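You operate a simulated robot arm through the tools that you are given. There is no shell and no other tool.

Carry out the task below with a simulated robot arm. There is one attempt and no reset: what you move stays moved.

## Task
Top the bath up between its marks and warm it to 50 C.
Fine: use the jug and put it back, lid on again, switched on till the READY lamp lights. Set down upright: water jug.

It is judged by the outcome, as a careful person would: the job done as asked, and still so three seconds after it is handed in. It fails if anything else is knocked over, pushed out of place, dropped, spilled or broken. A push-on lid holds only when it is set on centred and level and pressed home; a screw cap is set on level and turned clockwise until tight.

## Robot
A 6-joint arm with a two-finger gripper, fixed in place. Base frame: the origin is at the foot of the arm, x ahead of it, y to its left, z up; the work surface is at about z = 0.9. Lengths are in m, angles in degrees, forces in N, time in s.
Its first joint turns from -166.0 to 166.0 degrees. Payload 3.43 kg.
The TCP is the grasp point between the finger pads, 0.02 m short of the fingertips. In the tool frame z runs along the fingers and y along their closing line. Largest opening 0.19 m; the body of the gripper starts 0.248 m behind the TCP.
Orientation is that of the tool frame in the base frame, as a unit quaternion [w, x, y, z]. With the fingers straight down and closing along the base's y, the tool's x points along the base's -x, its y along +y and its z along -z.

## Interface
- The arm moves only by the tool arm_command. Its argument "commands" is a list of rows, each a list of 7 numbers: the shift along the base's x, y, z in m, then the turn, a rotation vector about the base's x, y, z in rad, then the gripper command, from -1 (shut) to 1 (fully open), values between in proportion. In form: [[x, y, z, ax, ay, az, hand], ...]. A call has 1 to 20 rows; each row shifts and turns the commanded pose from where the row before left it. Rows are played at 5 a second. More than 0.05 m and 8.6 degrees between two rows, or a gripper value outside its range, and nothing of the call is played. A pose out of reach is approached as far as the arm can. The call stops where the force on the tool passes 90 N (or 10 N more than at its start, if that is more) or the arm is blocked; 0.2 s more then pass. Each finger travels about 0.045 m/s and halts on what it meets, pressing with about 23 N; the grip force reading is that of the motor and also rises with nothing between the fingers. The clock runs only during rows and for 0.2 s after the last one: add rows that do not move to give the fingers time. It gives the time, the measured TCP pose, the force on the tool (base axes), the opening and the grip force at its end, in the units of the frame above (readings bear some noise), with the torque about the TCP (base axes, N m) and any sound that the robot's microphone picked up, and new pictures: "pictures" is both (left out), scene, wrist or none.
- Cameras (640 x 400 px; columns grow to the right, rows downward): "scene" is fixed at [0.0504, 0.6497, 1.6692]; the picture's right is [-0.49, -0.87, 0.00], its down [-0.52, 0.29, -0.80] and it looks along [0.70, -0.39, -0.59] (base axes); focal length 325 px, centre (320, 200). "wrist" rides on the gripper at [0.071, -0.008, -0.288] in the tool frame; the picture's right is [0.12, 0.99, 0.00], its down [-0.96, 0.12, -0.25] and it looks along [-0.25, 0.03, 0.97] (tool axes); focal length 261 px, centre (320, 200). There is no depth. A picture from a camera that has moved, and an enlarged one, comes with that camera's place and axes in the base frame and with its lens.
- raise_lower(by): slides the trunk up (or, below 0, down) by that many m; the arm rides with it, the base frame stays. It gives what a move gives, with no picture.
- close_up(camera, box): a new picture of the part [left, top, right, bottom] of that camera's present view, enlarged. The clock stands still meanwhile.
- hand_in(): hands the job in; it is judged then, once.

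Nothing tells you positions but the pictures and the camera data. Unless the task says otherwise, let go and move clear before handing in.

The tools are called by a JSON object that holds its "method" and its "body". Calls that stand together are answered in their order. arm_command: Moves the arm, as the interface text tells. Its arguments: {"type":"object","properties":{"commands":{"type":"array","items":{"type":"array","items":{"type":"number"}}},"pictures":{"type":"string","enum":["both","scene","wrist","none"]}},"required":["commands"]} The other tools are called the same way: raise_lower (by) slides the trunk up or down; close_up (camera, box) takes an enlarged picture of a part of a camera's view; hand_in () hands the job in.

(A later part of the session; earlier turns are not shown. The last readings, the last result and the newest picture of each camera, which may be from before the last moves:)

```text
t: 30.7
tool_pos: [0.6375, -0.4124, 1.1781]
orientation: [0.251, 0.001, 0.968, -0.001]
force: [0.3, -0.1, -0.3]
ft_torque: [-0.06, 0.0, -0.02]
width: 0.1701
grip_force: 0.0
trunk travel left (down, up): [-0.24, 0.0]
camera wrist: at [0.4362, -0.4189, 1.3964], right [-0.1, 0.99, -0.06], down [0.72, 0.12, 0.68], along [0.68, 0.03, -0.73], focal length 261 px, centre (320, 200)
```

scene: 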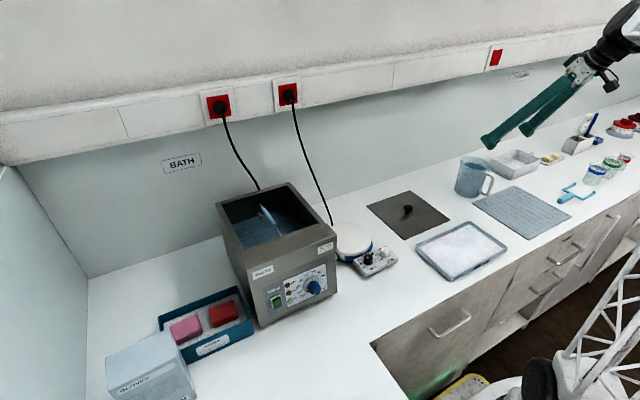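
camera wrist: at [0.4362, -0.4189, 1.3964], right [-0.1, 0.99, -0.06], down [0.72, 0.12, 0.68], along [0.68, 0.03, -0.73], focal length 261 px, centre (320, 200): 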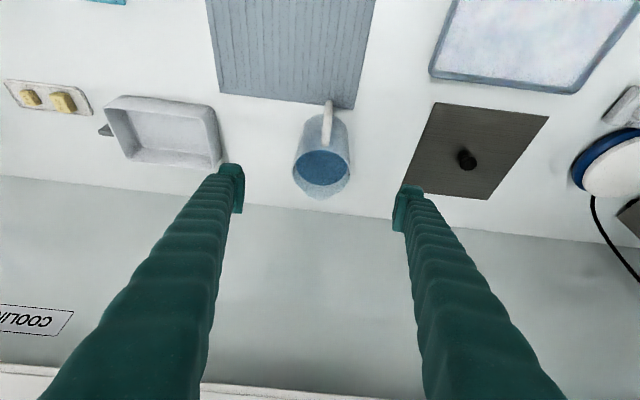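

The pitch is working cleanly, so I'll continue to about 60° from vertical.

{"method": "arm_command", "body": {"commands": [[-0.006, 0, -0.01, 0, -0.135, 0, 0.79], [-0.006, 0, -0.01, 0, -0.135, 0, 0.79], [-0.006, 0, -0.01, 0, -0.135, 0, 0.79], [-0.006, 0, -0.01, 0, -0.135, 0, 0.79], [-0.006, 0, -0.01, 0, 0, 0, 0.79], [0, 0, 0, 0, 0, 0, 0.79]]}}

```text
t: 32.1
tool_pos: [0.6069, -0.4105, 1.1283]
orientation: [0.498, 0.001, 0.867, 0.0]
force: [0.0, 0.0, -0.9]
ft_torque: [0.01, 0.0, 0.0]
width: 0.1698
grip_force: 0.0
trunk travel left (down, up): [-0.24, 0.0]
camera wrist: at [0.3233, -0.418, 1.2131], right [-0.06, 0.99, -0.1], down [0.27, 0.11, 0.96], along [0.96, 0.03, -0.27], focal length 261 px, centre (320, 200)
```

scene: 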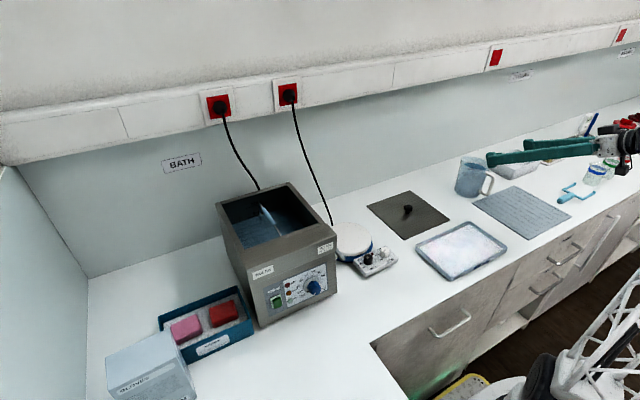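
wrist: 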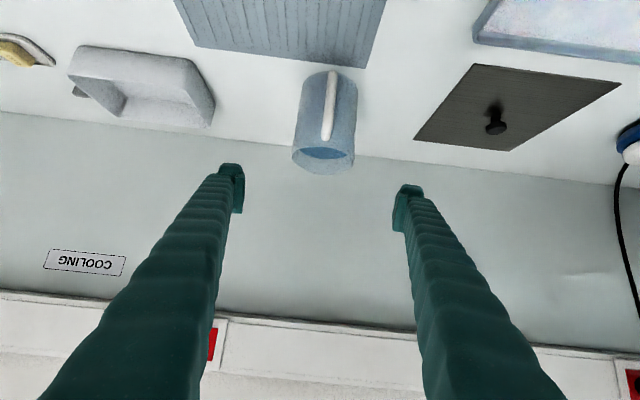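

The tool is 30° below horizontal, centred on the jug's handle. I'll go down behind the jug, then slide forward with the fingers either side.

{"method": "arm_command", "body": {"commands": [[0, 0, -0.035, 0, 0, 0, 0.79], [0, 0, -0.035, 0, 0, 0, 0.79], [0, 0, -0.03, 0, 0, 0, 0.79], [0.025, 0, -0.014, 0, 0, 0, 0.79], [0.025, 0, -0.014, 0, 0, 0, 0.79], [0.025, 0, -0.014, 0, 0, 0, 0.79], [0, 0, 0, 0, 0, 0, 0.79]]}}

{"method": "close_up", "body": {"camera": "scene", "box": [430, 120, 590, 220]}}

```text
t: 33.7
tool_pos: [0.6838, -0.408, 0.9862]
orientation: [0.499, 0.001, 0.867, 0.0]
force: [0.2, 0.1, 0.2]
ft_torque: [-0.02, -0.01, -0.02]
width: 0.1702
grip_force: 0.0
trunk travel left (down, up): [-0.24, 0.0]
camera wrist: at [0.3991, -0.4168, 1.0704], right [-0.06, 0.99, -0.1], down [0.27, 0.11, 0.96], along [0.96, 0.03, -0.28], focal length 261 px, centre (320, 200)
```

scene: 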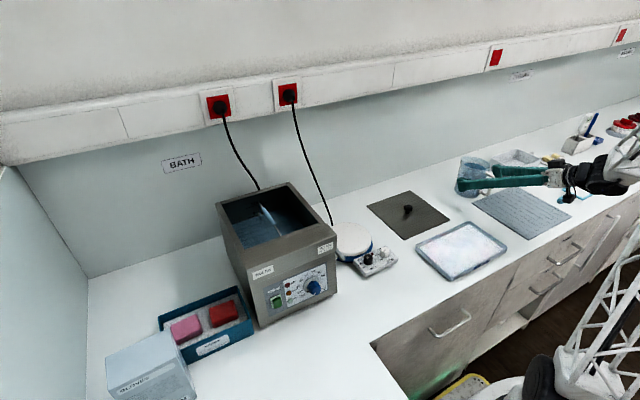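
wrist: 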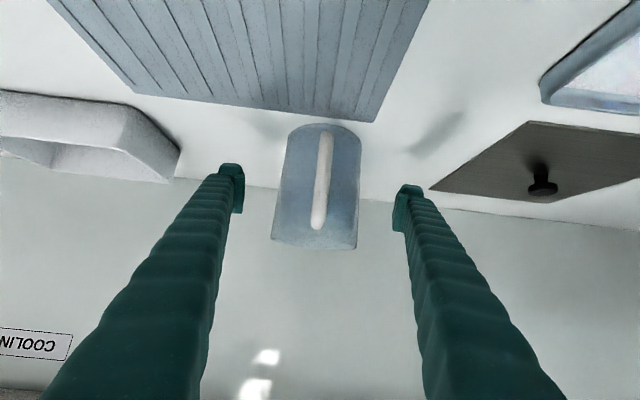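

```text
4.00 times, centred on (510, 170) of scene
camera zoom: at [0.0504, 0.6497, 1.6692], right [-0.49, -0.87, 0.0], down [-0.52, 0.29, -0.8], along [0.7, -0.39, -0.59], focal length 1301 px, centre (-440, 320)
```

zoom: 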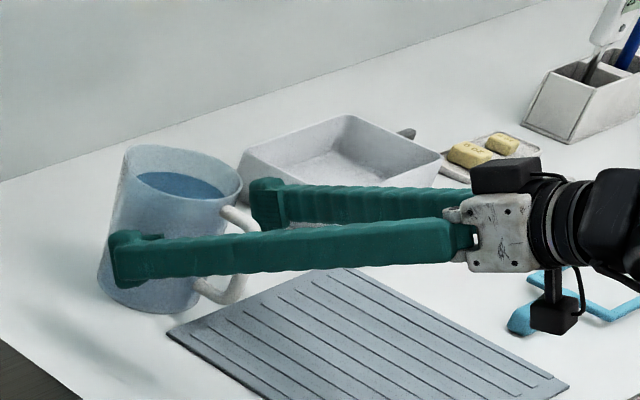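

The jug is midway between the fingers, with the handle clear of both. I'll advance the last 3 cm and close gently.

{"method": "arm_command", "body": {"commands": [[0.015, -0.001, -0.007, 0, 0, 0, 0.79], [0.015, -0.001, -0.006, 0, 0, 0, 0.79], [0, 0, 0, 0, 0, 0, 0.79], [0, 0, 0, 0, 0, 0, 0.4], [0, 0, 0, 0, 0, 0, 0.2], [0, 0, 0, 0, 0, 0, 0.1], [0, 0, 0, 0, 0, 0, -0.1], [0, 0, 0, 0, 0, 0, -0.3], [0, 0, 0, 0, 0, 0, -0.3]]}}

```text
t: 35.7
tool_pos: [0.7134, -0.4118, 0.9746]
orientation: [0.498, 0.001, 0.867, 0.0]
force: [0.0, 2.4, 0.3]
ft_torque: [-0.05, 0.07, 0.01]
width: 0.1047
grip_force: 22.3
trunk travel left (down, up): [-0.24, 0.0]
camera wrist: at [0.4293, -0.4189, 1.0581], right [-0.06, 0.99, -0.1], down [0.27, 0.11, 0.96], along [0.96, 0.03, -0.27], focal length 261 px, centre (320, 200)
```

scene: 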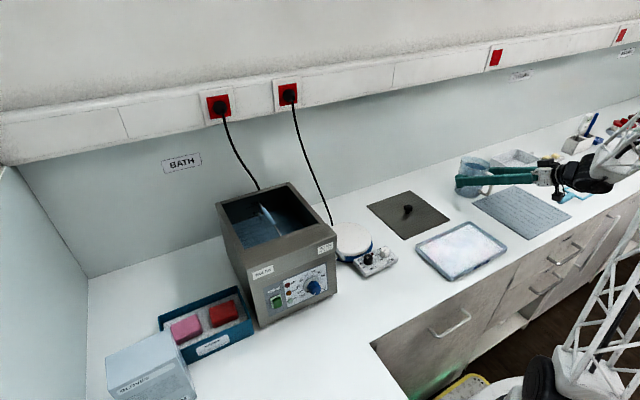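
wrist: 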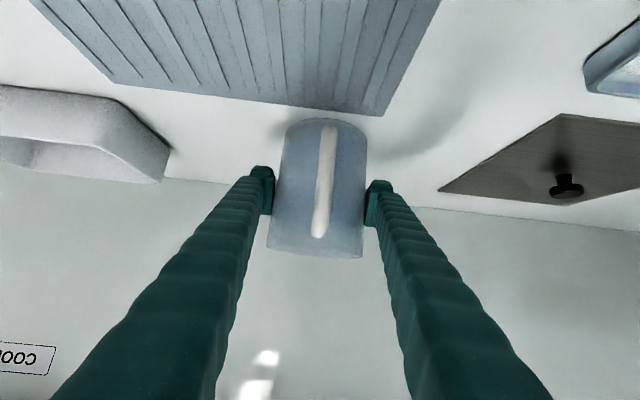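

The jug is held (0.105 m, 22 N). I'll lift slowly and watch for slip.

{"method": "arm_command", "body": {"commands": [[0, 0, 0.004, 0, 0, 0, -1], [0, 0, 0.006, 0, 0, 0, -1], [0, 0, 0.01, 0, 0, 0, -1], [0, 0, 0.01, 0, 0, 0, -1], [0, 0, 0, 0, 0, 0, -1], [0, 0, 0, 0, 0, 0, -1]]}}

{"method": "close_up", "body": {"camera": "scene", "box": [430, 120, 590, 220]}}

```text
t: 37.1
tool_pos: [0.7119, -0.4126, 1.0037]
orientation: [0.499, 0.0, 0.867, 0.001]
force: [-0.3, 0.2, -9.0]
ft_torque: [0.02, 0.05, -0.03]
width: 0.1046
grip_force: 22.9
trunk travel left (down, up): [-0.24, 0.0]
camera wrist: at [0.4288, -0.4201, 1.0875], right [-0.06, 0.99, -0.1], down [0.27, 0.11, 0.96], along [0.96, 0.03, -0.28], focal length 261 px, centre (320, 200)
```

scene: 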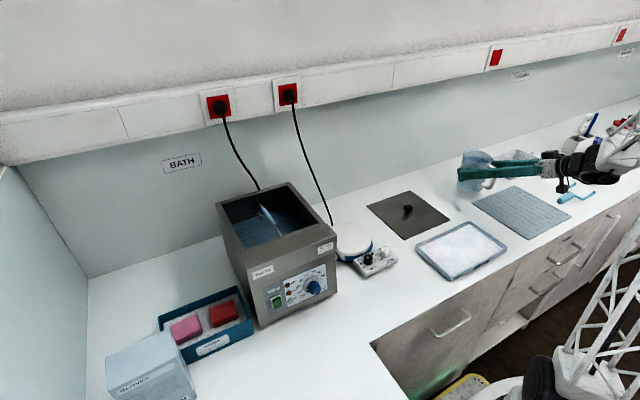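
wrist: 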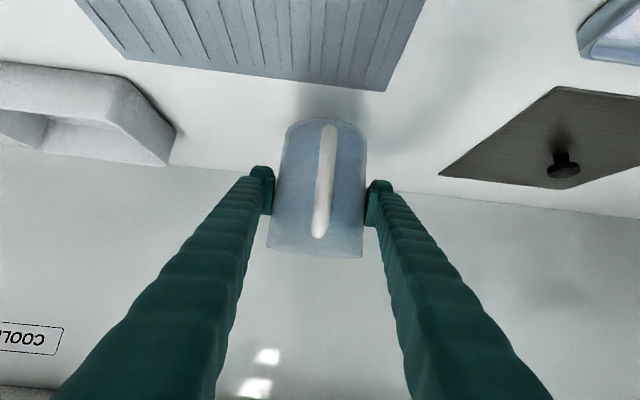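

```text
4.00 times, centred on (510, 170) of scene
camera zoom: at [0.0504, 0.6497, 1.6692], right [-0.49, -0.87, 0.0], down [-0.52, 0.29, -0.8], along [0.7, -0.39, -0.59], focal length 1301 px, centre (-440, 320)
```

zoom: 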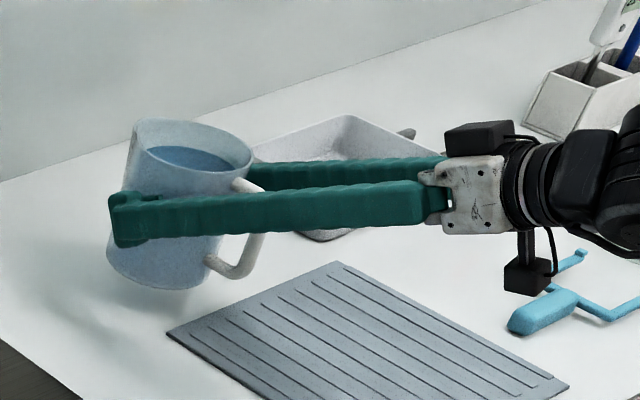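

The jug is held steadily at about 0.9 kg and the water is level. I'll raise it and start carrying it towards the bath.

{"method": "arm_command", "body": {"commands": [[0, 0, 0.01, 0, 0, 0, -1], [0, 0, 0.02, 0, 0, 0, -1], [0, 0, 0.025, 0, 0, 0, -1], [0, 0, 0.03, 0, 0, 0, -1], [0, 0, 0.03, 0, 0, 0, -1], [0, 0.01, 0.025, 0, 0, 0, -1], [0, 0.02, 0.02, 0, 0, 0, -1], [0, 0.025, 0.01, 0, 0, 0, -1], [0, 0.03, 0, 0, 0, 0, -1], [0, 0.03, 0, 0, 0, 0, -1], [0, 0.03, 0, 0, 0, 0, -1], [0, 0.03, 0, 0, 0, 0, -1], [0, 0.03, 0, 0, 0, 0, -1], [0, 0.025, 0, 0, 0, 0, -1], [0, 0.015, 0, 0, 0, 0, -1], [0, 0, 0, 0, 0, 0, -1]]}}

```text
t: 40.5
tool_pos: [0.713, -0.1683, 1.1721]
orientation: [0.498, 0.002, 0.867, -0.002]
force: [0.3, 0.1, -9.7]
ft_torque: [-0.01, -0.03, 0.02]
width: 0.1044
grip_force: 23.0
trunk travel left (down, up): [-0.24, 0.0]
camera wrist: at [0.4287, -0.175, 1.2567], right [-0.06, 0.99, -0.1], down [0.27, 0.11, 0.96], along [0.96, 0.03, -0.28], focal length 261 px, centre (320, 200)
```

scene: 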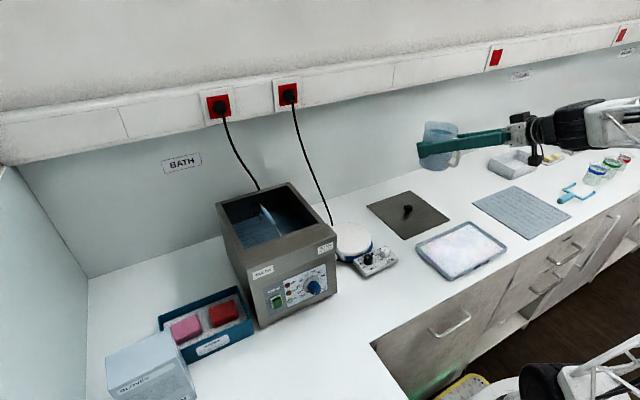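
wrist: 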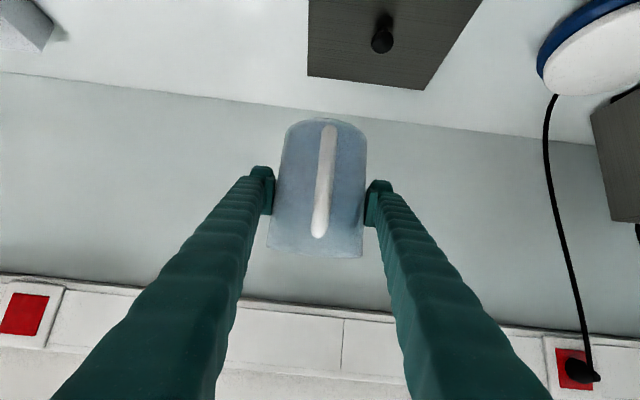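

Steady so far. I'll shift slightly outward while passing in front of the base to avoid the folded posture, staying low enough to clear the trunking.

{"method": "arm_command", "body": {"commands": [[0.008, 0.01, 0, 0, 0, 0, -1], [0.01, 0.02, 0, 0, 0, 0, -1], [0.01, 0.025, 0, 0, 0, 0, -1], [0.01, 0.025, 0, 0, 0, 0, -1], [0.007, 0.025, 0, 0, 0, 0, -1], [0, 0.025, 0, 0, 0, 0, -1], [0, 0.025, 0, 0, 0, 0, -1], [0, 0.02, 0, 0, 0, 0, -1], [0, 0.01, 0, 0, 0, 0, -1], [0, 0, 0, 0, 0, 0, -1]]}}

```text
t: 42.7
tool_pos: [0.7565, 0.0173, 1.1737]
orientation: [0.498, 0.0, 0.867, 0.0]
force: [-0.1, 0.6, -9.1]
ft_torque: [-0.02, 0.01, 0.03]
width: 0.1044
grip_force: 22.6
trunk travel left (down, up): [-0.24, 0.0]
camera wrist: at [0.4722, 0.0097, 1.2575], right [-0.06, 0.99, -0.1], down [0.27, 0.11, 0.96], along [0.96, 0.03, -0.28], focal length 261 px, centre (320, 200)
```

scene: 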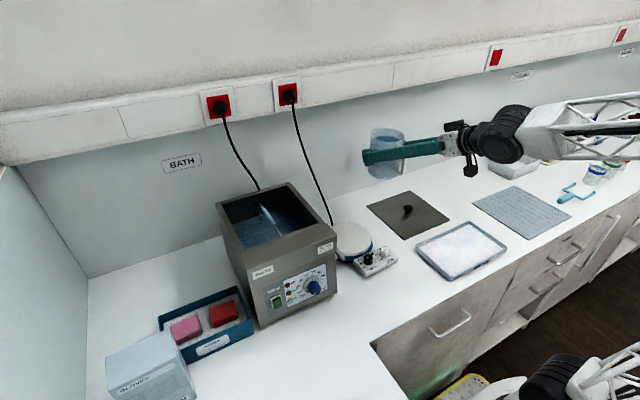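
wrist: 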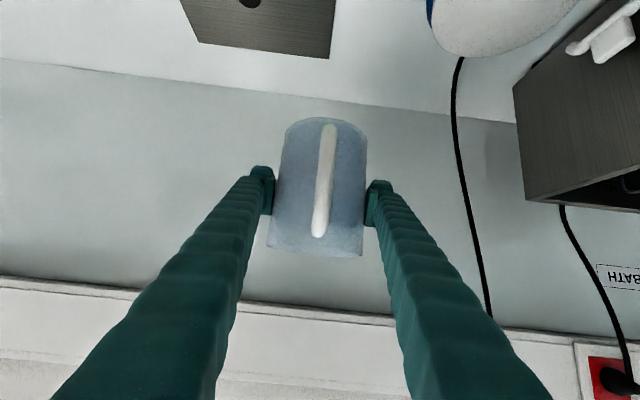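

{"method": "arm_command", "body": {"commands": [[-0.004, 0.01, 0.005, 0, 0, 0, -1], [-0.006, 0.02, 0.01, 0, 0, 0, -1], [-0.006, 0.025, 0.01, 0, 0, 0, -1], [-0.006, 0.025, 0.01, 0, 0, 0, -1], [-0.006, 0.025, 0.01, 0, 0, 0, -1], [-0.006, 0.025, 0.01, 0, 0, 0, -1], [-0.004, 0.025, 0.01, 0, 0, 0, -1], [0, 0.02, 0, 0, 0, 0, -1], [0, 0.01, 0, 0, 0, 0, -1], [0, 0, 0, 0, 0, 0, -1]]}}

```text
t: 44.9
tool_pos: [0.7187, 0.2029, 1.2381]
orientation: [0.498, 0.001, 0.867, 0.0]
force: [-0.3, -0.7, -8.7]
ft_torque: [0.03, 0.0, 0.02]
width: 0.1042
grip_force: 23.0
trunk travel left (down, up): [-0.24, 0.0]
camera wrist: at [0.434, 0.1956, 1.3215], right [-0.06, 0.99, -0.1], down [0.27, 0.12, 0.96], along [0.96, 0.03, -0.28], focal length 261 px, centre (320, 200)
```

scene: 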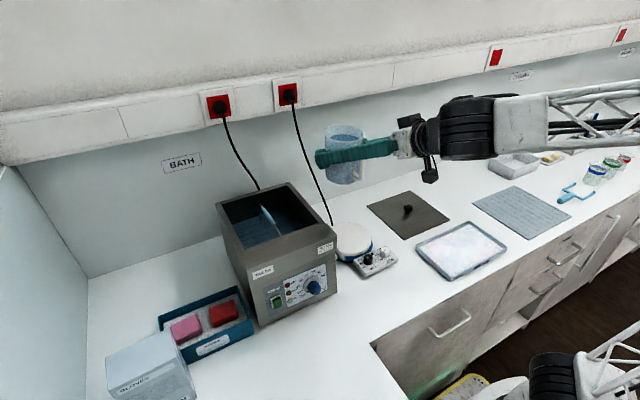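
wrist: 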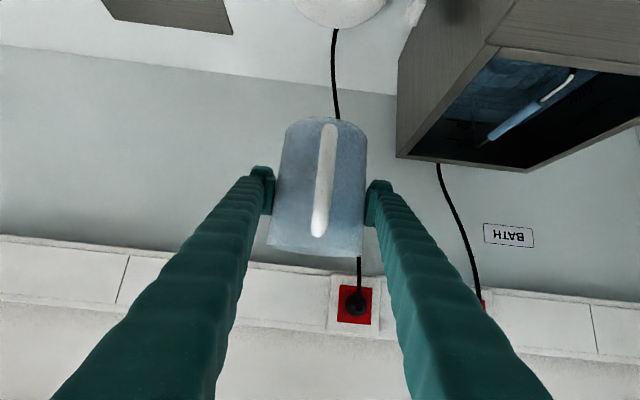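

The jug is clear above the bath's height. I'll move it over the opening with its spout pointing at the back wall.

{"method": "arm_command", "body": {"commands": [[-0.005, 0.01, 0, 0, 0, 0, -1], [-0.008, 0.02, 0, 0, 0, 0, -1], [-0.01, 0.025, 0, 0, 0, 0, -1], [-0.01, 0.025, 0, 0, 0, 0, -1], [-0.01, 0.025, 0, 0, 0, 0, -1], [-0.01, 0.025, 0, 0, 0, 0, -1], [-0.01, 0.025, 0, 0, 0, 0, -1], [-0.01, 0.025, 0, 0, 0, 0, -1], [-0.01, 0.02, 0, 0, 0, 0, -1], [-0.005, 0.008, 0, 0, 0, 0, -1], [0, 0, 0, 0, 0, 0, -1]]}}

```text
t: 47.3
tool_pos: [0.6336, 0.4107, 1.2386]
orientation: [0.499, 0.001, 0.867, -0.001]
force: [0.5, -0.1, -8.0]
ft_torque: [0.0, -0.01, -0.02]
width: 0.1043
grip_force: 23.7
trunk travel left (down, up): [-0.24, 0.0]
camera wrist: at [0.348, 0.4033, 1.3216], right [-0.06, 0.99, -0.1], down [0.27, 0.12, 0.96], along [0.96, 0.03, -0.28], focal length 261 px, centre (320, 200)
```

scene: 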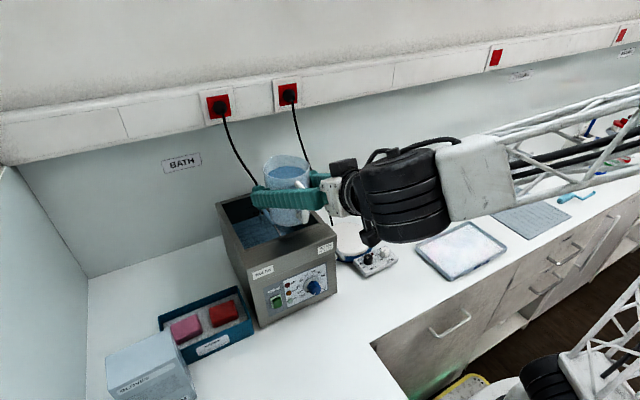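
wrist: 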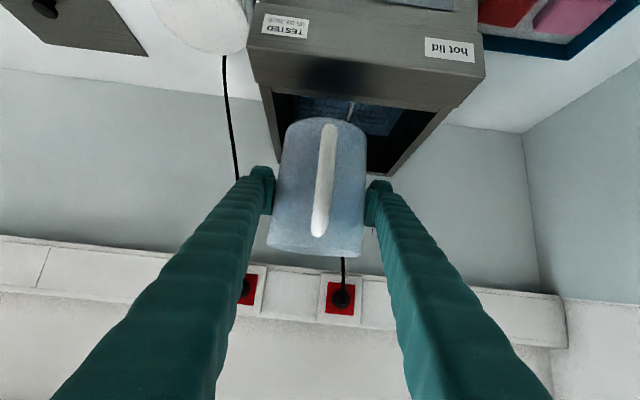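

The jug is over the opening with the marks visible to its left. I'll check the level, then begin tipping gradually.

{"method": "close_up", "body": {"camera": "scene", "box": [205, 170, 335, 260]}}

{"method": "arm_command", "body": {"commands": [[0, 0, -0.004, 0, 0.06, 0, -1], [0, 0, -0.004, 0, 0.07, 0, -1], [0, 0, 0, 0, 0.07, 0, -1], [0, 0, 0, 0, 0.07, 0, -1], [0, 0, 0, 0, 0.06, 0, -1], [0, 0, 0, 0, 0.04, 0, -1], [0, 0, 0, 0, 0, 0, -1]]}}

{"method": "close_up", "body": {"camera": "scene", "box": [205, 140, 335, 260]}}

```text
4.44 times, centred on (270, 215) of scene
camera zoom: at [0.0504, 0.6497, 1.6692], right [-0.49, -0.87, 0.0], down [-0.52, 0.29, -0.8], along [0.7, -0.39, -0.59], focal length 1446 px, centre (542, 133)
```

zoom: 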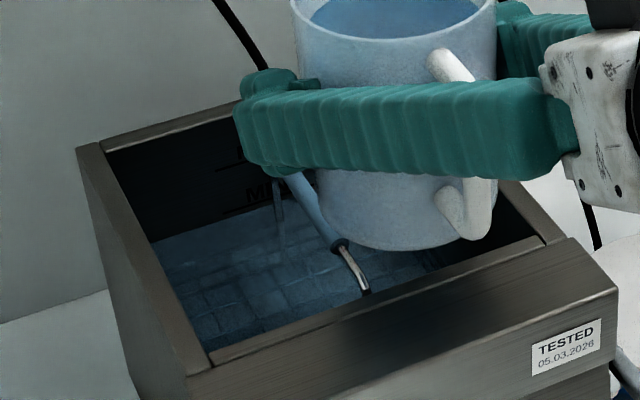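

```text
t: 48.9
tool_pos: [0.6325, 0.4095, 1.2284]
orientation: [0.331, 0.0, 0.944, 0.0]
force: [-1.0, 0.0, -9.3]
ft_torque: [0.03, -0.04, 0.01]
width: 0.1041
grip_force: 22.5
trunk travel left (down, up): [-0.24, 0.0]
camera wrist: at [0.3974, 0.4032, 1.4109], right [-0.09, 0.99, -0.07], down [0.6, 0.12, 0.79], along [0.8, 0.03, -0.6], focal length 261 px, centre (320, 200)
```

scene: 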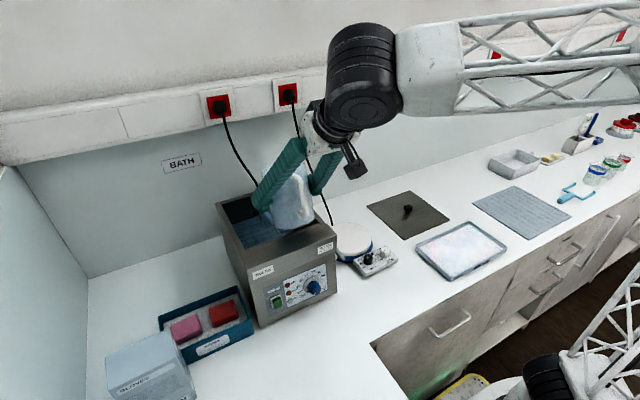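
wrist: 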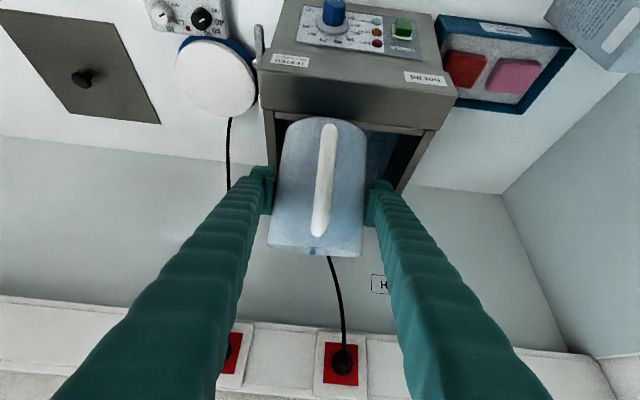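

```text
3.33 times, centred on (270, 200) of scene
camera zoom: at [0.0504, 0.6497, 1.6692], right [-0.49, -0.87, 0.0], down [-0.52, 0.29, -0.8], along [0.7, -0.39, -0.59], focal length 1084 px, centre (487, 200)
```

zoom: 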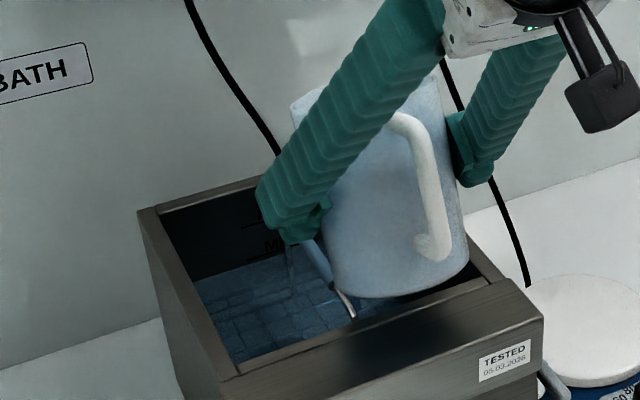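

Tilted about 21° so far with nothing poured yet. I'll tip further in small steps, watching weight and level.

{"method": "arm_command", "body": {"commands": [[0, 0, 0, 0, 0.04, 0, -1], [0, 0, 0, 0, 0.04, 0, -1], [0, 0, 0, 0, 0.04, 0, -1], [0, 0, 0, 0, 0.04, 0, -1], [0, 0, 0, 0, 0, 0, -1], [0, 0, 0, 0, 0, 0, -1]]}}

{"method": "close_up", "body": {"camera": "scene", "box": [205, 140, 335, 260]}}

```text
t: 50.3
tool_pos: [0.6316, 0.4108, 1.2297]
orientation: [0.254, 0.001, 0.967, -0.001]
force: [0.3, -1.0, -8.7]
ft_torque: [0.0, -0.04, 0.03]
width: 0.1039
grip_force: 22.9
trunk travel left (down, up): [-0.24, 0.0]
camera wrist: at [0.4285, 0.4034, 1.4455], right [-0.1, 0.99, -0.06], down [0.72, 0.12, 0.69], along [0.69, 0.03, -0.72], focal length 261 px, centre (320, 200)
```

scene: 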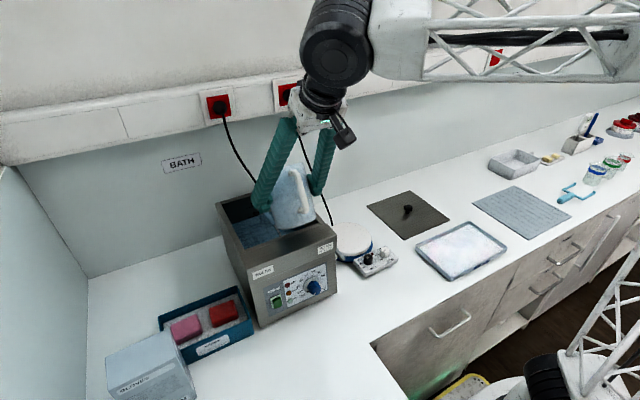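
wrist: 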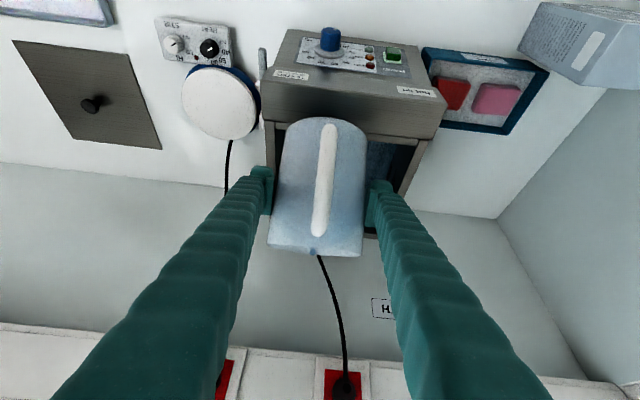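

```text
3.33 times, centred on (270, 200) of scene
camera zoom: at [0.0504, 0.6497, 1.6692], right [-0.49, -0.87, 0.0], down [-0.52, 0.29, -0.8], along [0.7, -0.39, -0.59], focal length 1084 px, centre (487, 200)
```

zoom: 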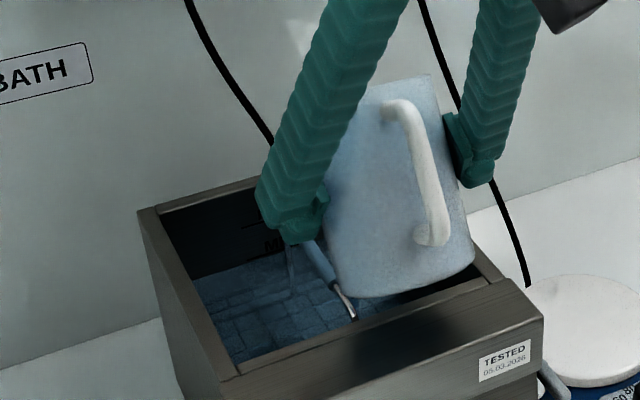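

{"method": "arm_command", "body": {"commands": [[0, 0, 0, 0, 0.03, 0, -1], [0, 0, 0, 0, 0.03, 0, -1], [0, 0, 0, 0, 0.03, 0, -1], [0, 0, 0, 0, 0, 0, -1], [0, 0, 0, 0, 0, 0, -1], [0, 0, 0, 0, 0, 0, -1]], "pictures": "wrist"}}

{"method": "close_up", "body": {"camera": "scene", "box": [205, 140, 335, 260]}}

```text
t: 51.7
tool_pos: [0.6318, 0.4105, 1.2303]
orientation: [0.21, 0.0, 0.978, 0.0]
force: [0.1, 0.8, -8.1]
ft_torque: [0.02, -0.01, 0.05]
width: 0.104
grip_force: 23.6
trunk travel left (down, up): [-0.24, 0.0]
camera wrist: at [0.4493, 0.4034, 1.4639], right [-0.11, 0.99, -0.05], down [0.78, 0.12, 0.62], along [0.62, 0.03, -0.78], focal length 261 px, centre (320, 200)
```

wrist: 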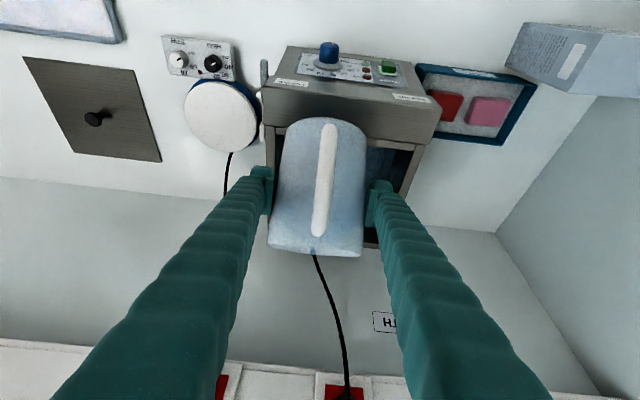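

```text
3.33 times, centred on (270, 200) of scene
camera zoom: at [0.0504, 0.6497, 1.6692], right [-0.49, -0.87, 0.0], down [-0.52, 0.29, -0.8], along [0.7, -0.39, -0.59], focal length 1084 px, centre (487, 200)
```

zoom: 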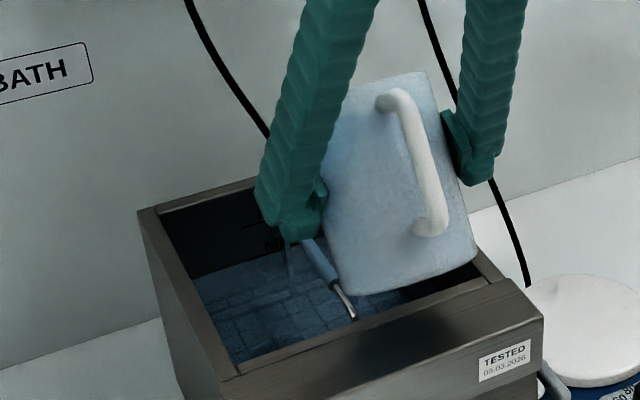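

About 35° of tilt; possibly just starting. Continuing in small steps.

{"method": "arm_command", "body": {"commands": [[0, 0, 0, 0, 0.03, 0, -1], [0, 0, 0, 0, 0.03, 0, -1], [0, 0, 0, 0, 0.03, 0, -1], [0, 0, 0, 0, 0, 0, -1], [0, 0, 0, 0, 0, 0, -1], [0, 0, 0, 0, 0, 0, -1], [0, 0, 0, 0, 0, 0, -1]], "pictures": "none"}}

{"method": "close_up", "body": {"camera": "scene", "box": [205, 140, 335, 260]}}

```text
t: 53.3
tool_pos: [0.6314, 0.4105, 1.2305]
orientation: [0.165, 0.0, 0.986, 0.0]
force: [0.9, 0.1, -7.4]
ft_torque: [0.02, -0.01, -0.01]
width: 0.1041
grip_force: 23.0
trunk travel left (down, up): [-0.24, 0.0]
```

```text
3.33 times, centred on (270, 200) of scene
camera zoom: at [0.0504, 0.6497, 1.6692], right [-0.49, -0.87, 0.0], down [-0.52, 0.29, -0.8], along [0.7, -0.39, -0.59], focal length 1084 px, centre (487, 200)
```

zoom: 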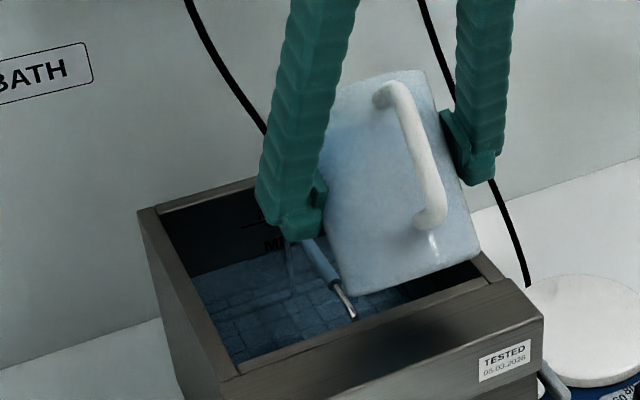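

{"method": "close_up", "body": {"camera": "scene", "box": [230, 195, 290, 240]}}

{"method": "arm_command", "body": {"commands": [[0, 0, 0, 0, 0, 0, -1], [0, 0, 0, 0, 0, 0, -1], [0, 0, 0, 0, 0, 0, -1], [0, 0, 0, 0, 0, 0, -1], [0, 0, 0, 0, 0, 0, -1]], "pictures": "none"}}

{"method": "close_up", "body": {"camera": "scene", "box": [230, 195, 290, 240]}}

```text
8.89 times, centred on (260, 218) of scene
camera zoom: at [0.0504, 0.6497, 1.6692], right [-0.49, -0.87, 0.0], down [-0.52, 0.29, -0.8], along [0.7, -0.39, -0.59], focal length 2891 px, centre (853, 44)
```

zoom: 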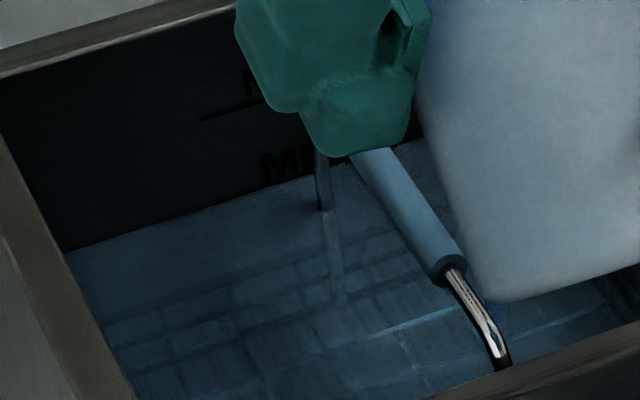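

```text
t: 54.5
tool_pos: [0.6308, 0.4101, 1.2298]
orientation: [0.166, 0.0, 0.986, 0.0]
force: [0.5, -0.4, -7.3]
ft_torque: [0.02, -0.05, 0.01]
width: 0.1039
grip_force: 22.8
trunk travel left (down, up): [-0.24, 0.0]
```

```text
8.89 times, centred on (260, 218) of scene
camera zoom: at [0.0504, 0.6497, 1.6692], right [-0.49, -0.87, 0.0], down [-0.52, 0.29, -0.8], along [0.7, -0.39, -0.59], focal length 2891 px, centre (853, 44)
```

zoom: 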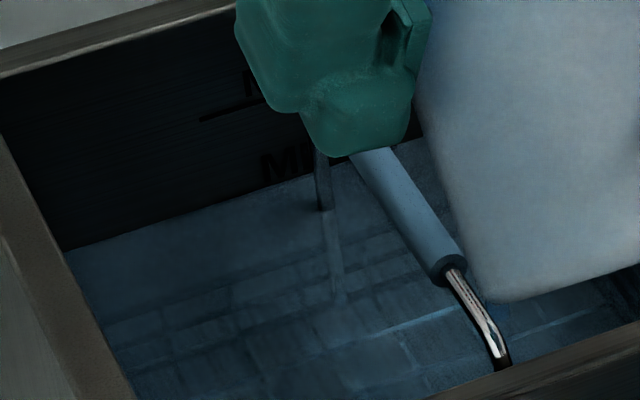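

The water has just reached MIN after about 0.16–0.2 L. I'll keep pouring to bring it well between the marks.

{"method": "arm_command", "body": {"commands": [[0, 0, 0, 0, 0.03, 0, -1], [0, 0, 0, 0, 0.03, 0, -1], [0, 0, 0, 0, 0.03, 0, -1], [0, 0, 0, 0, 0.03, 0, -1], [0, 0, 0, 0, 0, 0, -1], [0, 0, 0, 0, 0, 0, -1], [0, 0, 0, 0, 0, 0, -1], [0, 0, 0, 0, 0, 0, -1], [0, 0, 0, 0, 0, 0, -1]]}}

{"method": "close_up", "body": {"camera": "scene", "box": [230, 195, 290, 240]}}

```text
t: 56.5
tool_pos: [0.6316, 0.4095, 1.2296]
orientation: [0.105, 0.0, 0.994, 0.0]
force: [0.2, -0.5, -7.2]
ft_torque: [-0.03, -0.07, -0.04]
width: 0.1043
grip_force: 23.0
trunk travel left (down, up): [-0.24, 0.0]
camera wrist: at [0.5015, 0.4031, 1.4963], right [-0.12, 0.99, -0.03], down [0.89, 0.11, 0.45], along [0.45, 0.03, -0.89], focal length 261 px, centre (320, 200)
```

scene: 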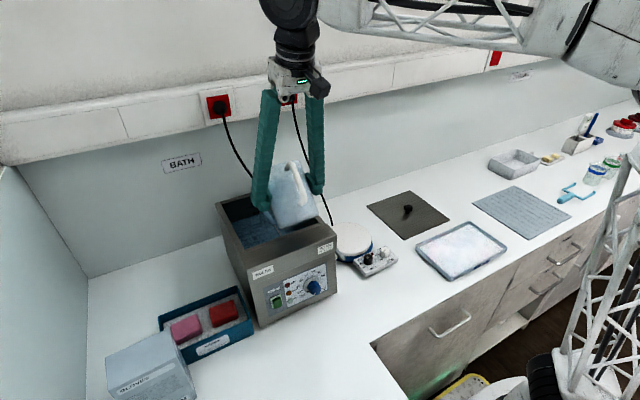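
wrist: 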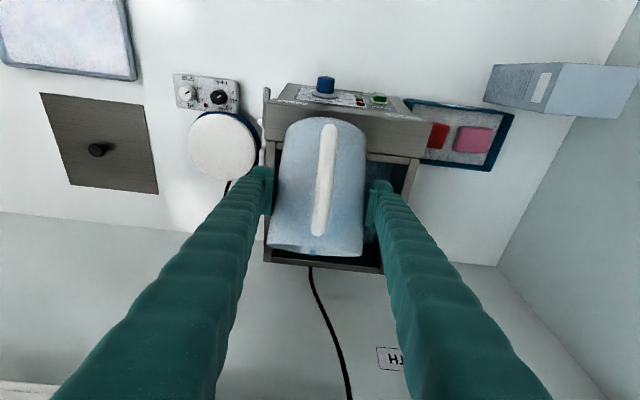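

```text
8.89 times, centred on (260, 218) of scene
camera zoom: at [0.0504, 0.6497, 1.6692], right [-0.49, -0.87, 0.0], down [-0.52, 0.29, -0.8], along [0.7, -0.39, -0.59], focal length 2891 px, centre (853, 44)
```

zoom: 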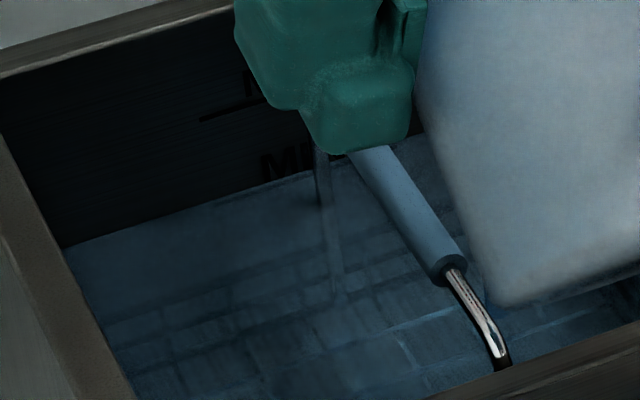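

{"method": "arm_command", "body": {"commands": [[0, 0, 0, 0, 0.03, 0, -1], [0, 0, 0, 0, 0.03, 0, -1], [0, 0, 0, 0, 0.03, 0, -1], [0, 0, 0, 0, 0.03, 0, -1], [0, 0, 0, 0, 0.03, 0, -1], [0, 0, 0, 0, 0, 0, -1], [0, 0, 0, 0, 0, 0, -1], [0, 0, 0, 0, 0, 0, -1], [0, 0, 0, 0, 0, 0, -1], [0, 0, 0, 0, 0, 0, -1]], "pictures": "wrist"}}

{"method": "close_up", "body": {"camera": "scene", "box": [230, 195, 290, 240]}}

{"method": "close_up", "body": {"camera": "scene", "box": [205, 140, 335, 260]}}

```text
t: 58.7
tool_pos: [0.6315, 0.4092, 1.2297]
orientation: [0.031, 0.001, 1.0, -0.002]
force: [-0.6, 0.1, -5.6]
ft_torque: [-0.03, 0.0, 0.01]
width: 0.1037
grip_force: 22.7
trunk travel left (down, up): [-0.24, 0.0]
camera wrist: at [0.5431, 0.4027, 1.5128], right [-0.12, 0.99, -0.01], down [0.94, 0.11, 0.31], along [0.31, 0.03, -0.95], focal length 261 px, centre (320, 200)
```

wrist: 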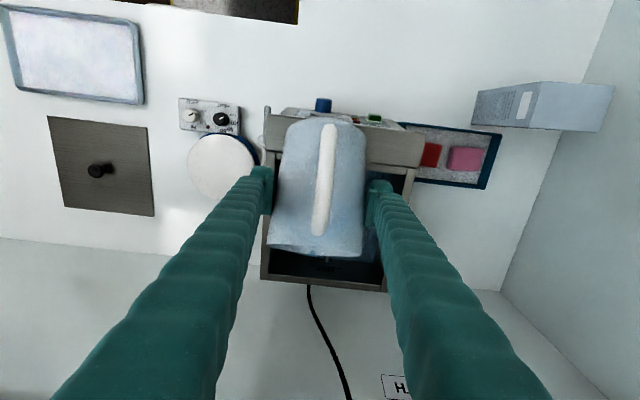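

```text
8.89 times, centred on (260, 218) of scene
camera zoom: at [0.0504, 0.6497, 1.6692], right [-0.49, -0.87, 0.0], down [-0.52, 0.29, -0.8], along [0.7, -0.39, -0.59], focal length 2891 px, centre (853, 44)
```

zoom: 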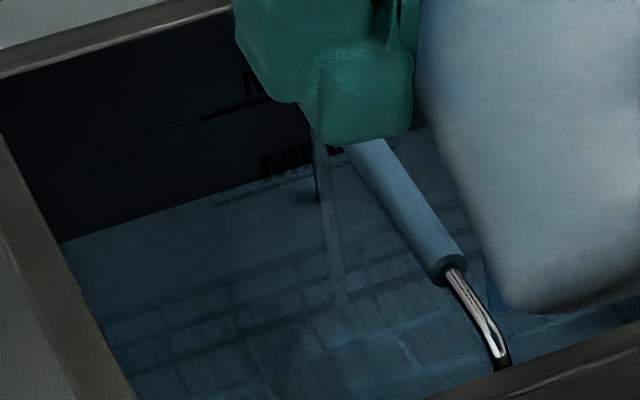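

```text
3.33 times, centred on (270, 200) of scene
camera zoom: at [0.0504, 0.6497, 1.6692], right [-0.49, -0.87, 0.0], down [-0.52, 0.29, -0.8], along [0.7, -0.39, -0.59], focal length 1084 px, centre (487, 200)
```

zoom: 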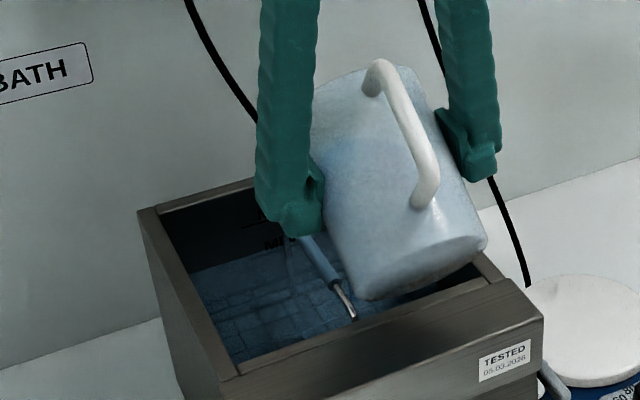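

The level is now a little above MIN (about 10% of the way to MAX) and the jug still holds water. I'll keep tipping.

{"method": "arm_command", "body": {"commands": [[0, 0, 0, 0, 0.03, 0, -1], [0, 0, 0, 0, 0.03, 0, -1], [0, 0, 0, 0, 0.03, 0, -1], [0, 0, 0, 0, 0.03, 0, -1], [0, 0, 0, 0, 0.03, 0, -1], [0, 0, 0, 0, 0.03, 0, -1], [0, 0, 0, 0, 0, 0, -1], [0, 0, 0, 0, 0, 0, -1], [0, 0, 0, 0, 0, 0, -1], [0, 0, 0, 0, 0, 0, -1], [0, 0, 0, 0, 0, 0, -1]], "pictures": "scene"}}

{"method": "close_up", "body": {"camera": "scene", "box": [230, 195, 290, 240]}}

```text
t: 61.1
tool_pos: [0.6316, 0.4107, 1.2309]
orientation: [-0.058, 0.0, 0.998, -0.001]
force: [-0.1, -0.2, -4.2]
ft_torque: [-0.01, -0.05, 0.0]
width: 0.1038
grip_force: 23.2
trunk travel left (down, up): [-0.24, 0.0]
```

scene: 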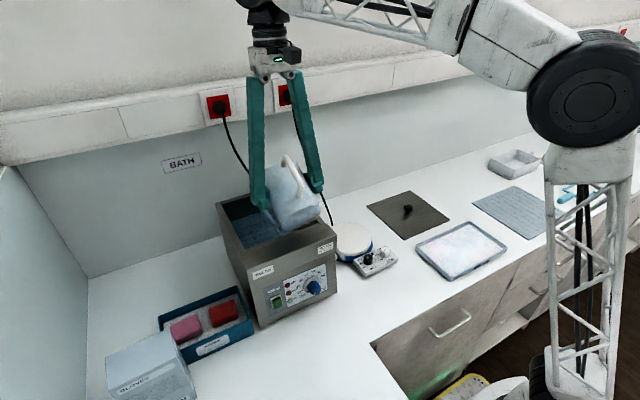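

```text
8.89 times, centred on (260, 218) of scene
camera zoom: at [0.0504, 0.6497, 1.6692], right [-0.49, -0.87, 0.0], down [-0.52, 0.29, -0.8], along [0.7, -0.39, -0.59], focal length 2891 px, centre (853, 44)
```

zoom: 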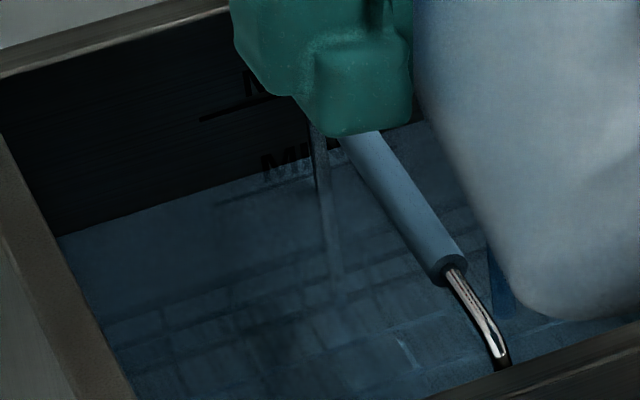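

{"method": "arm_command", "body": {"commands": [[0, 0, 0, 0, 0.03, 0, -1], [0, 0, 0, 0, 0.03, 0, -1], [0, 0, 0, 0, 0.03, 0, -1], [0, 0, 0, 0, 0.03, 0, -1], [0, 0, 0, 0, 0.03, 0, -1], [0, 0, 0, 0, 0.03, 0, -1], [0, 0, 0, 0, 0, 0, -1], [0, 0, 0, 0, 0, 0, -1], [0, 0, 0, 0, 0, 0, -1], [0, 0, 0, 0, 0, 0, -1], [0, 0, 0, 0, 0, 0, -1]], "pictures": "scene"}}

{"method": "close_up", "body": {"camera": "scene", "box": [230, 195, 290, 240]}}

```text
t: 63.5
tool_pos: [0.6324, 0.4103, 1.2301]
orientation: [-0.148, 0.001, 0.989, -0.001]
force: [-0.3, 0.3, -3.2]
ft_torque: [-0.01, -0.02, -0.03]
width: 0.1035
grip_force: 22.5
trunk travel left (down, up): [-0.24, 0.0]
```

scene: 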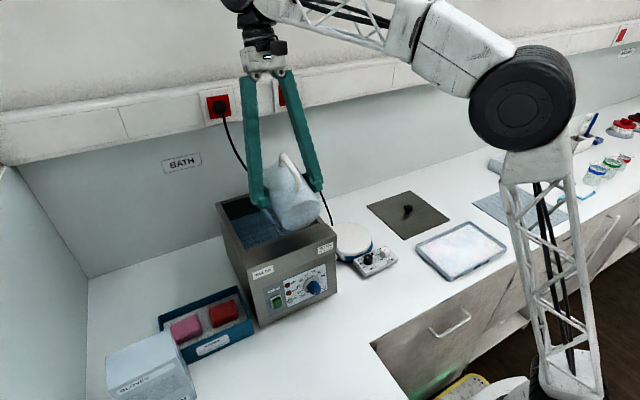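

```text
8.89 times, centred on (260, 218) of scene
camera zoom: at [0.0504, 0.6497, 1.6692], right [-0.49, -0.87, 0.0], down [-0.52, 0.29, -0.8], along [0.7, -0.39, -0.59], focal length 2891 px, centre (853, 44)
```

zoom: 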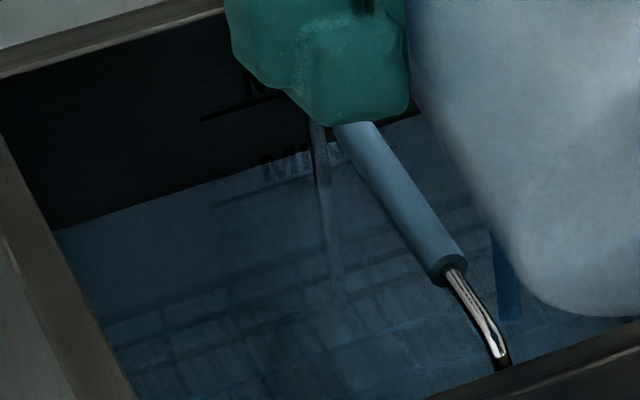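

The level is now clearly above MIN, roughly 25–30% of the way to MAX. I'll pour a little more for margin.

{"method": "arm_command", "body": {"commands": [[0, 0, 0, 0, 0.03, 0, -1], [0, 0, 0, 0, 0.03, 0, -1], [0, 0, 0, 0, 0.03, 0, -1], [0, 0, 0, 0, 0.03, 0, -1], [0, 0, 0, 0, 0.03, 0, -1], [0, 0, 0, 0, 0, 0, -1], [0, 0, 0, 0, 0, 0, -1], [0, 0, 0, 0, 0, 0, -1], [0, 0, 0, 0, 0, 0, -1], [0, 0, 0, 0, 0, 0, -1], [0, 0, 0, 0, 0, 0, -1]], "pictures": "wrist"}}

{"method": "close_up", "body": {"camera": "scene", "box": [230, 195, 290, 240]}}

{"method": "close_up", "body": {"camera": "wrist", "box": [240, 180, 420, 330]}}

```text
t: 65.9
tool_pos: [0.6156, 0.406, 1.1969]
orientation: [-0.219, 0.001, 0.976, 0.002]
force: [-0.2, 0.4, -2.4]
ft_torque: [0.01, 0.01, 0.01]
width: 0.1035
grip_force: 22.9
out of reach, approached as far as the arm can: row 2, 3, 4, 5
trunk travel left (down, up): [-0.24, 0.0]
camera wrist: at [0.6743, 0.3971, 1.4867], right [-0.11, 0.99, 0.05], down [0.98, 0.11, -0.19], along [-0.19, 0.03, -0.98], focal length 261 px, centre (320, 200)
```

wrist: 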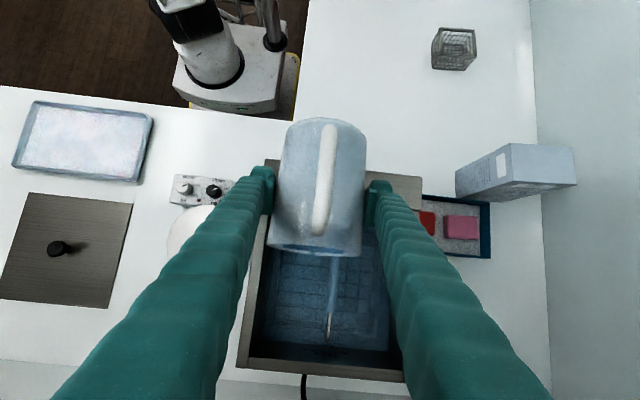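

```text
8.89 times, centred on (260, 218) of scene
camera zoom: at [0.0504, 0.6497, 1.6692], right [-0.49, -0.87, 0.0], down [-0.52, 0.29, -0.8], along [0.7, -0.39, -0.59], focal length 2891 px, centre (853, 44)
```

zoom: 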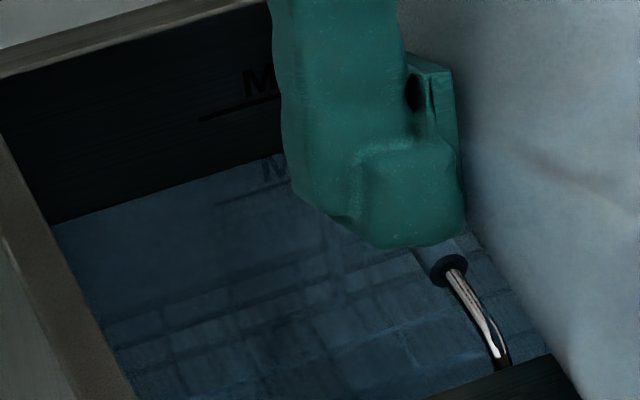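

```text
2.67 times, centred on (330, 255) of wrist
camera zoom: at [0.6743, 0.3971, 1.4867], right [-0.11, 0.99, 0.05], down [0.98, 0.11, -0.19], along [-0.19, 0.03, -0.98], focal length 695 px, centre (293, 53)
```

zoom: 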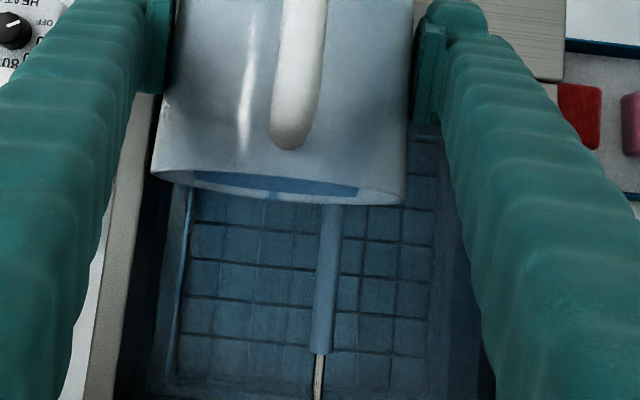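

The level is now about a third of the way from MIN to MAX and the jug is nearly empty. I'll bring it upright again, raising slightly first to clear the rim.

{"method": "arm_command", "body": {"commands": [[0.002, 0, 0.004, 0, -0.04, 0, -1], [0.003, 0, 0.006, 0, -0.05, 0, -1], [0.003, 0.001, 0.006, 0, -0.06, 0, -1], [0.003, 0.001, 0.006, 0, -0.06, 0, -1], [0.003, 0.001, 0.006, 0, -0.06, 0, -1], [0.003, 0.001, 0.006, 0, -0.06, 0, -1], [0, 0, 0.002, 0, -0.07, 0, -1], [0, 0, 0, 0, -0.07, 0, -1], [0, 0, 0, 0, -0.07, 0, -1], [0, 0, 0, 0, -0.07, 0, -1], [0, 0, 0, 0, -0.07, 0, -1], [0, 0, 0, 0, 0, 0, -1]]}}

```text
t: 68.5
tool_pos: [0.6322, 0.4098, 1.2335]
orientation: [0.117, 0.0, 0.993, -0.001]
force: [-0.4, 0.2, -1.6]
ft_torque: [0.02, -0.03, 0.02]
width: 0.1029
grip_force: 23.4
trunk travel left (down, up): [-0.24, 0.0]
camera wrist: at [0.4966, 0.4018, 1.497], right [-0.11, 0.99, -0.03], down [0.88, 0.11, 0.46], along [0.46, 0.03, -0.89], focal length 261 px, centre (320, 200)
```

scene: 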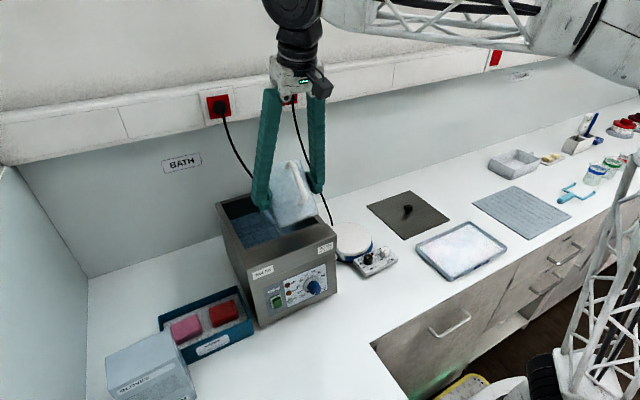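
wrist: 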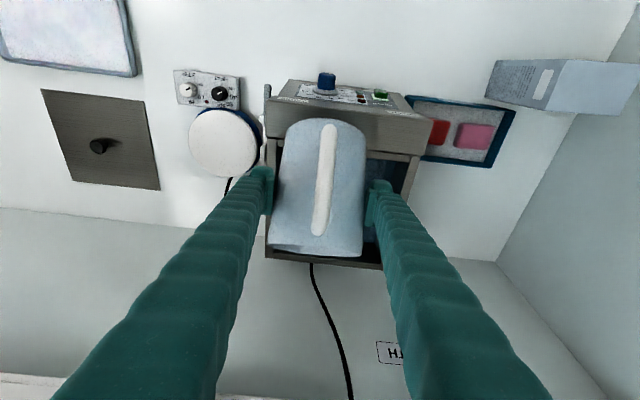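

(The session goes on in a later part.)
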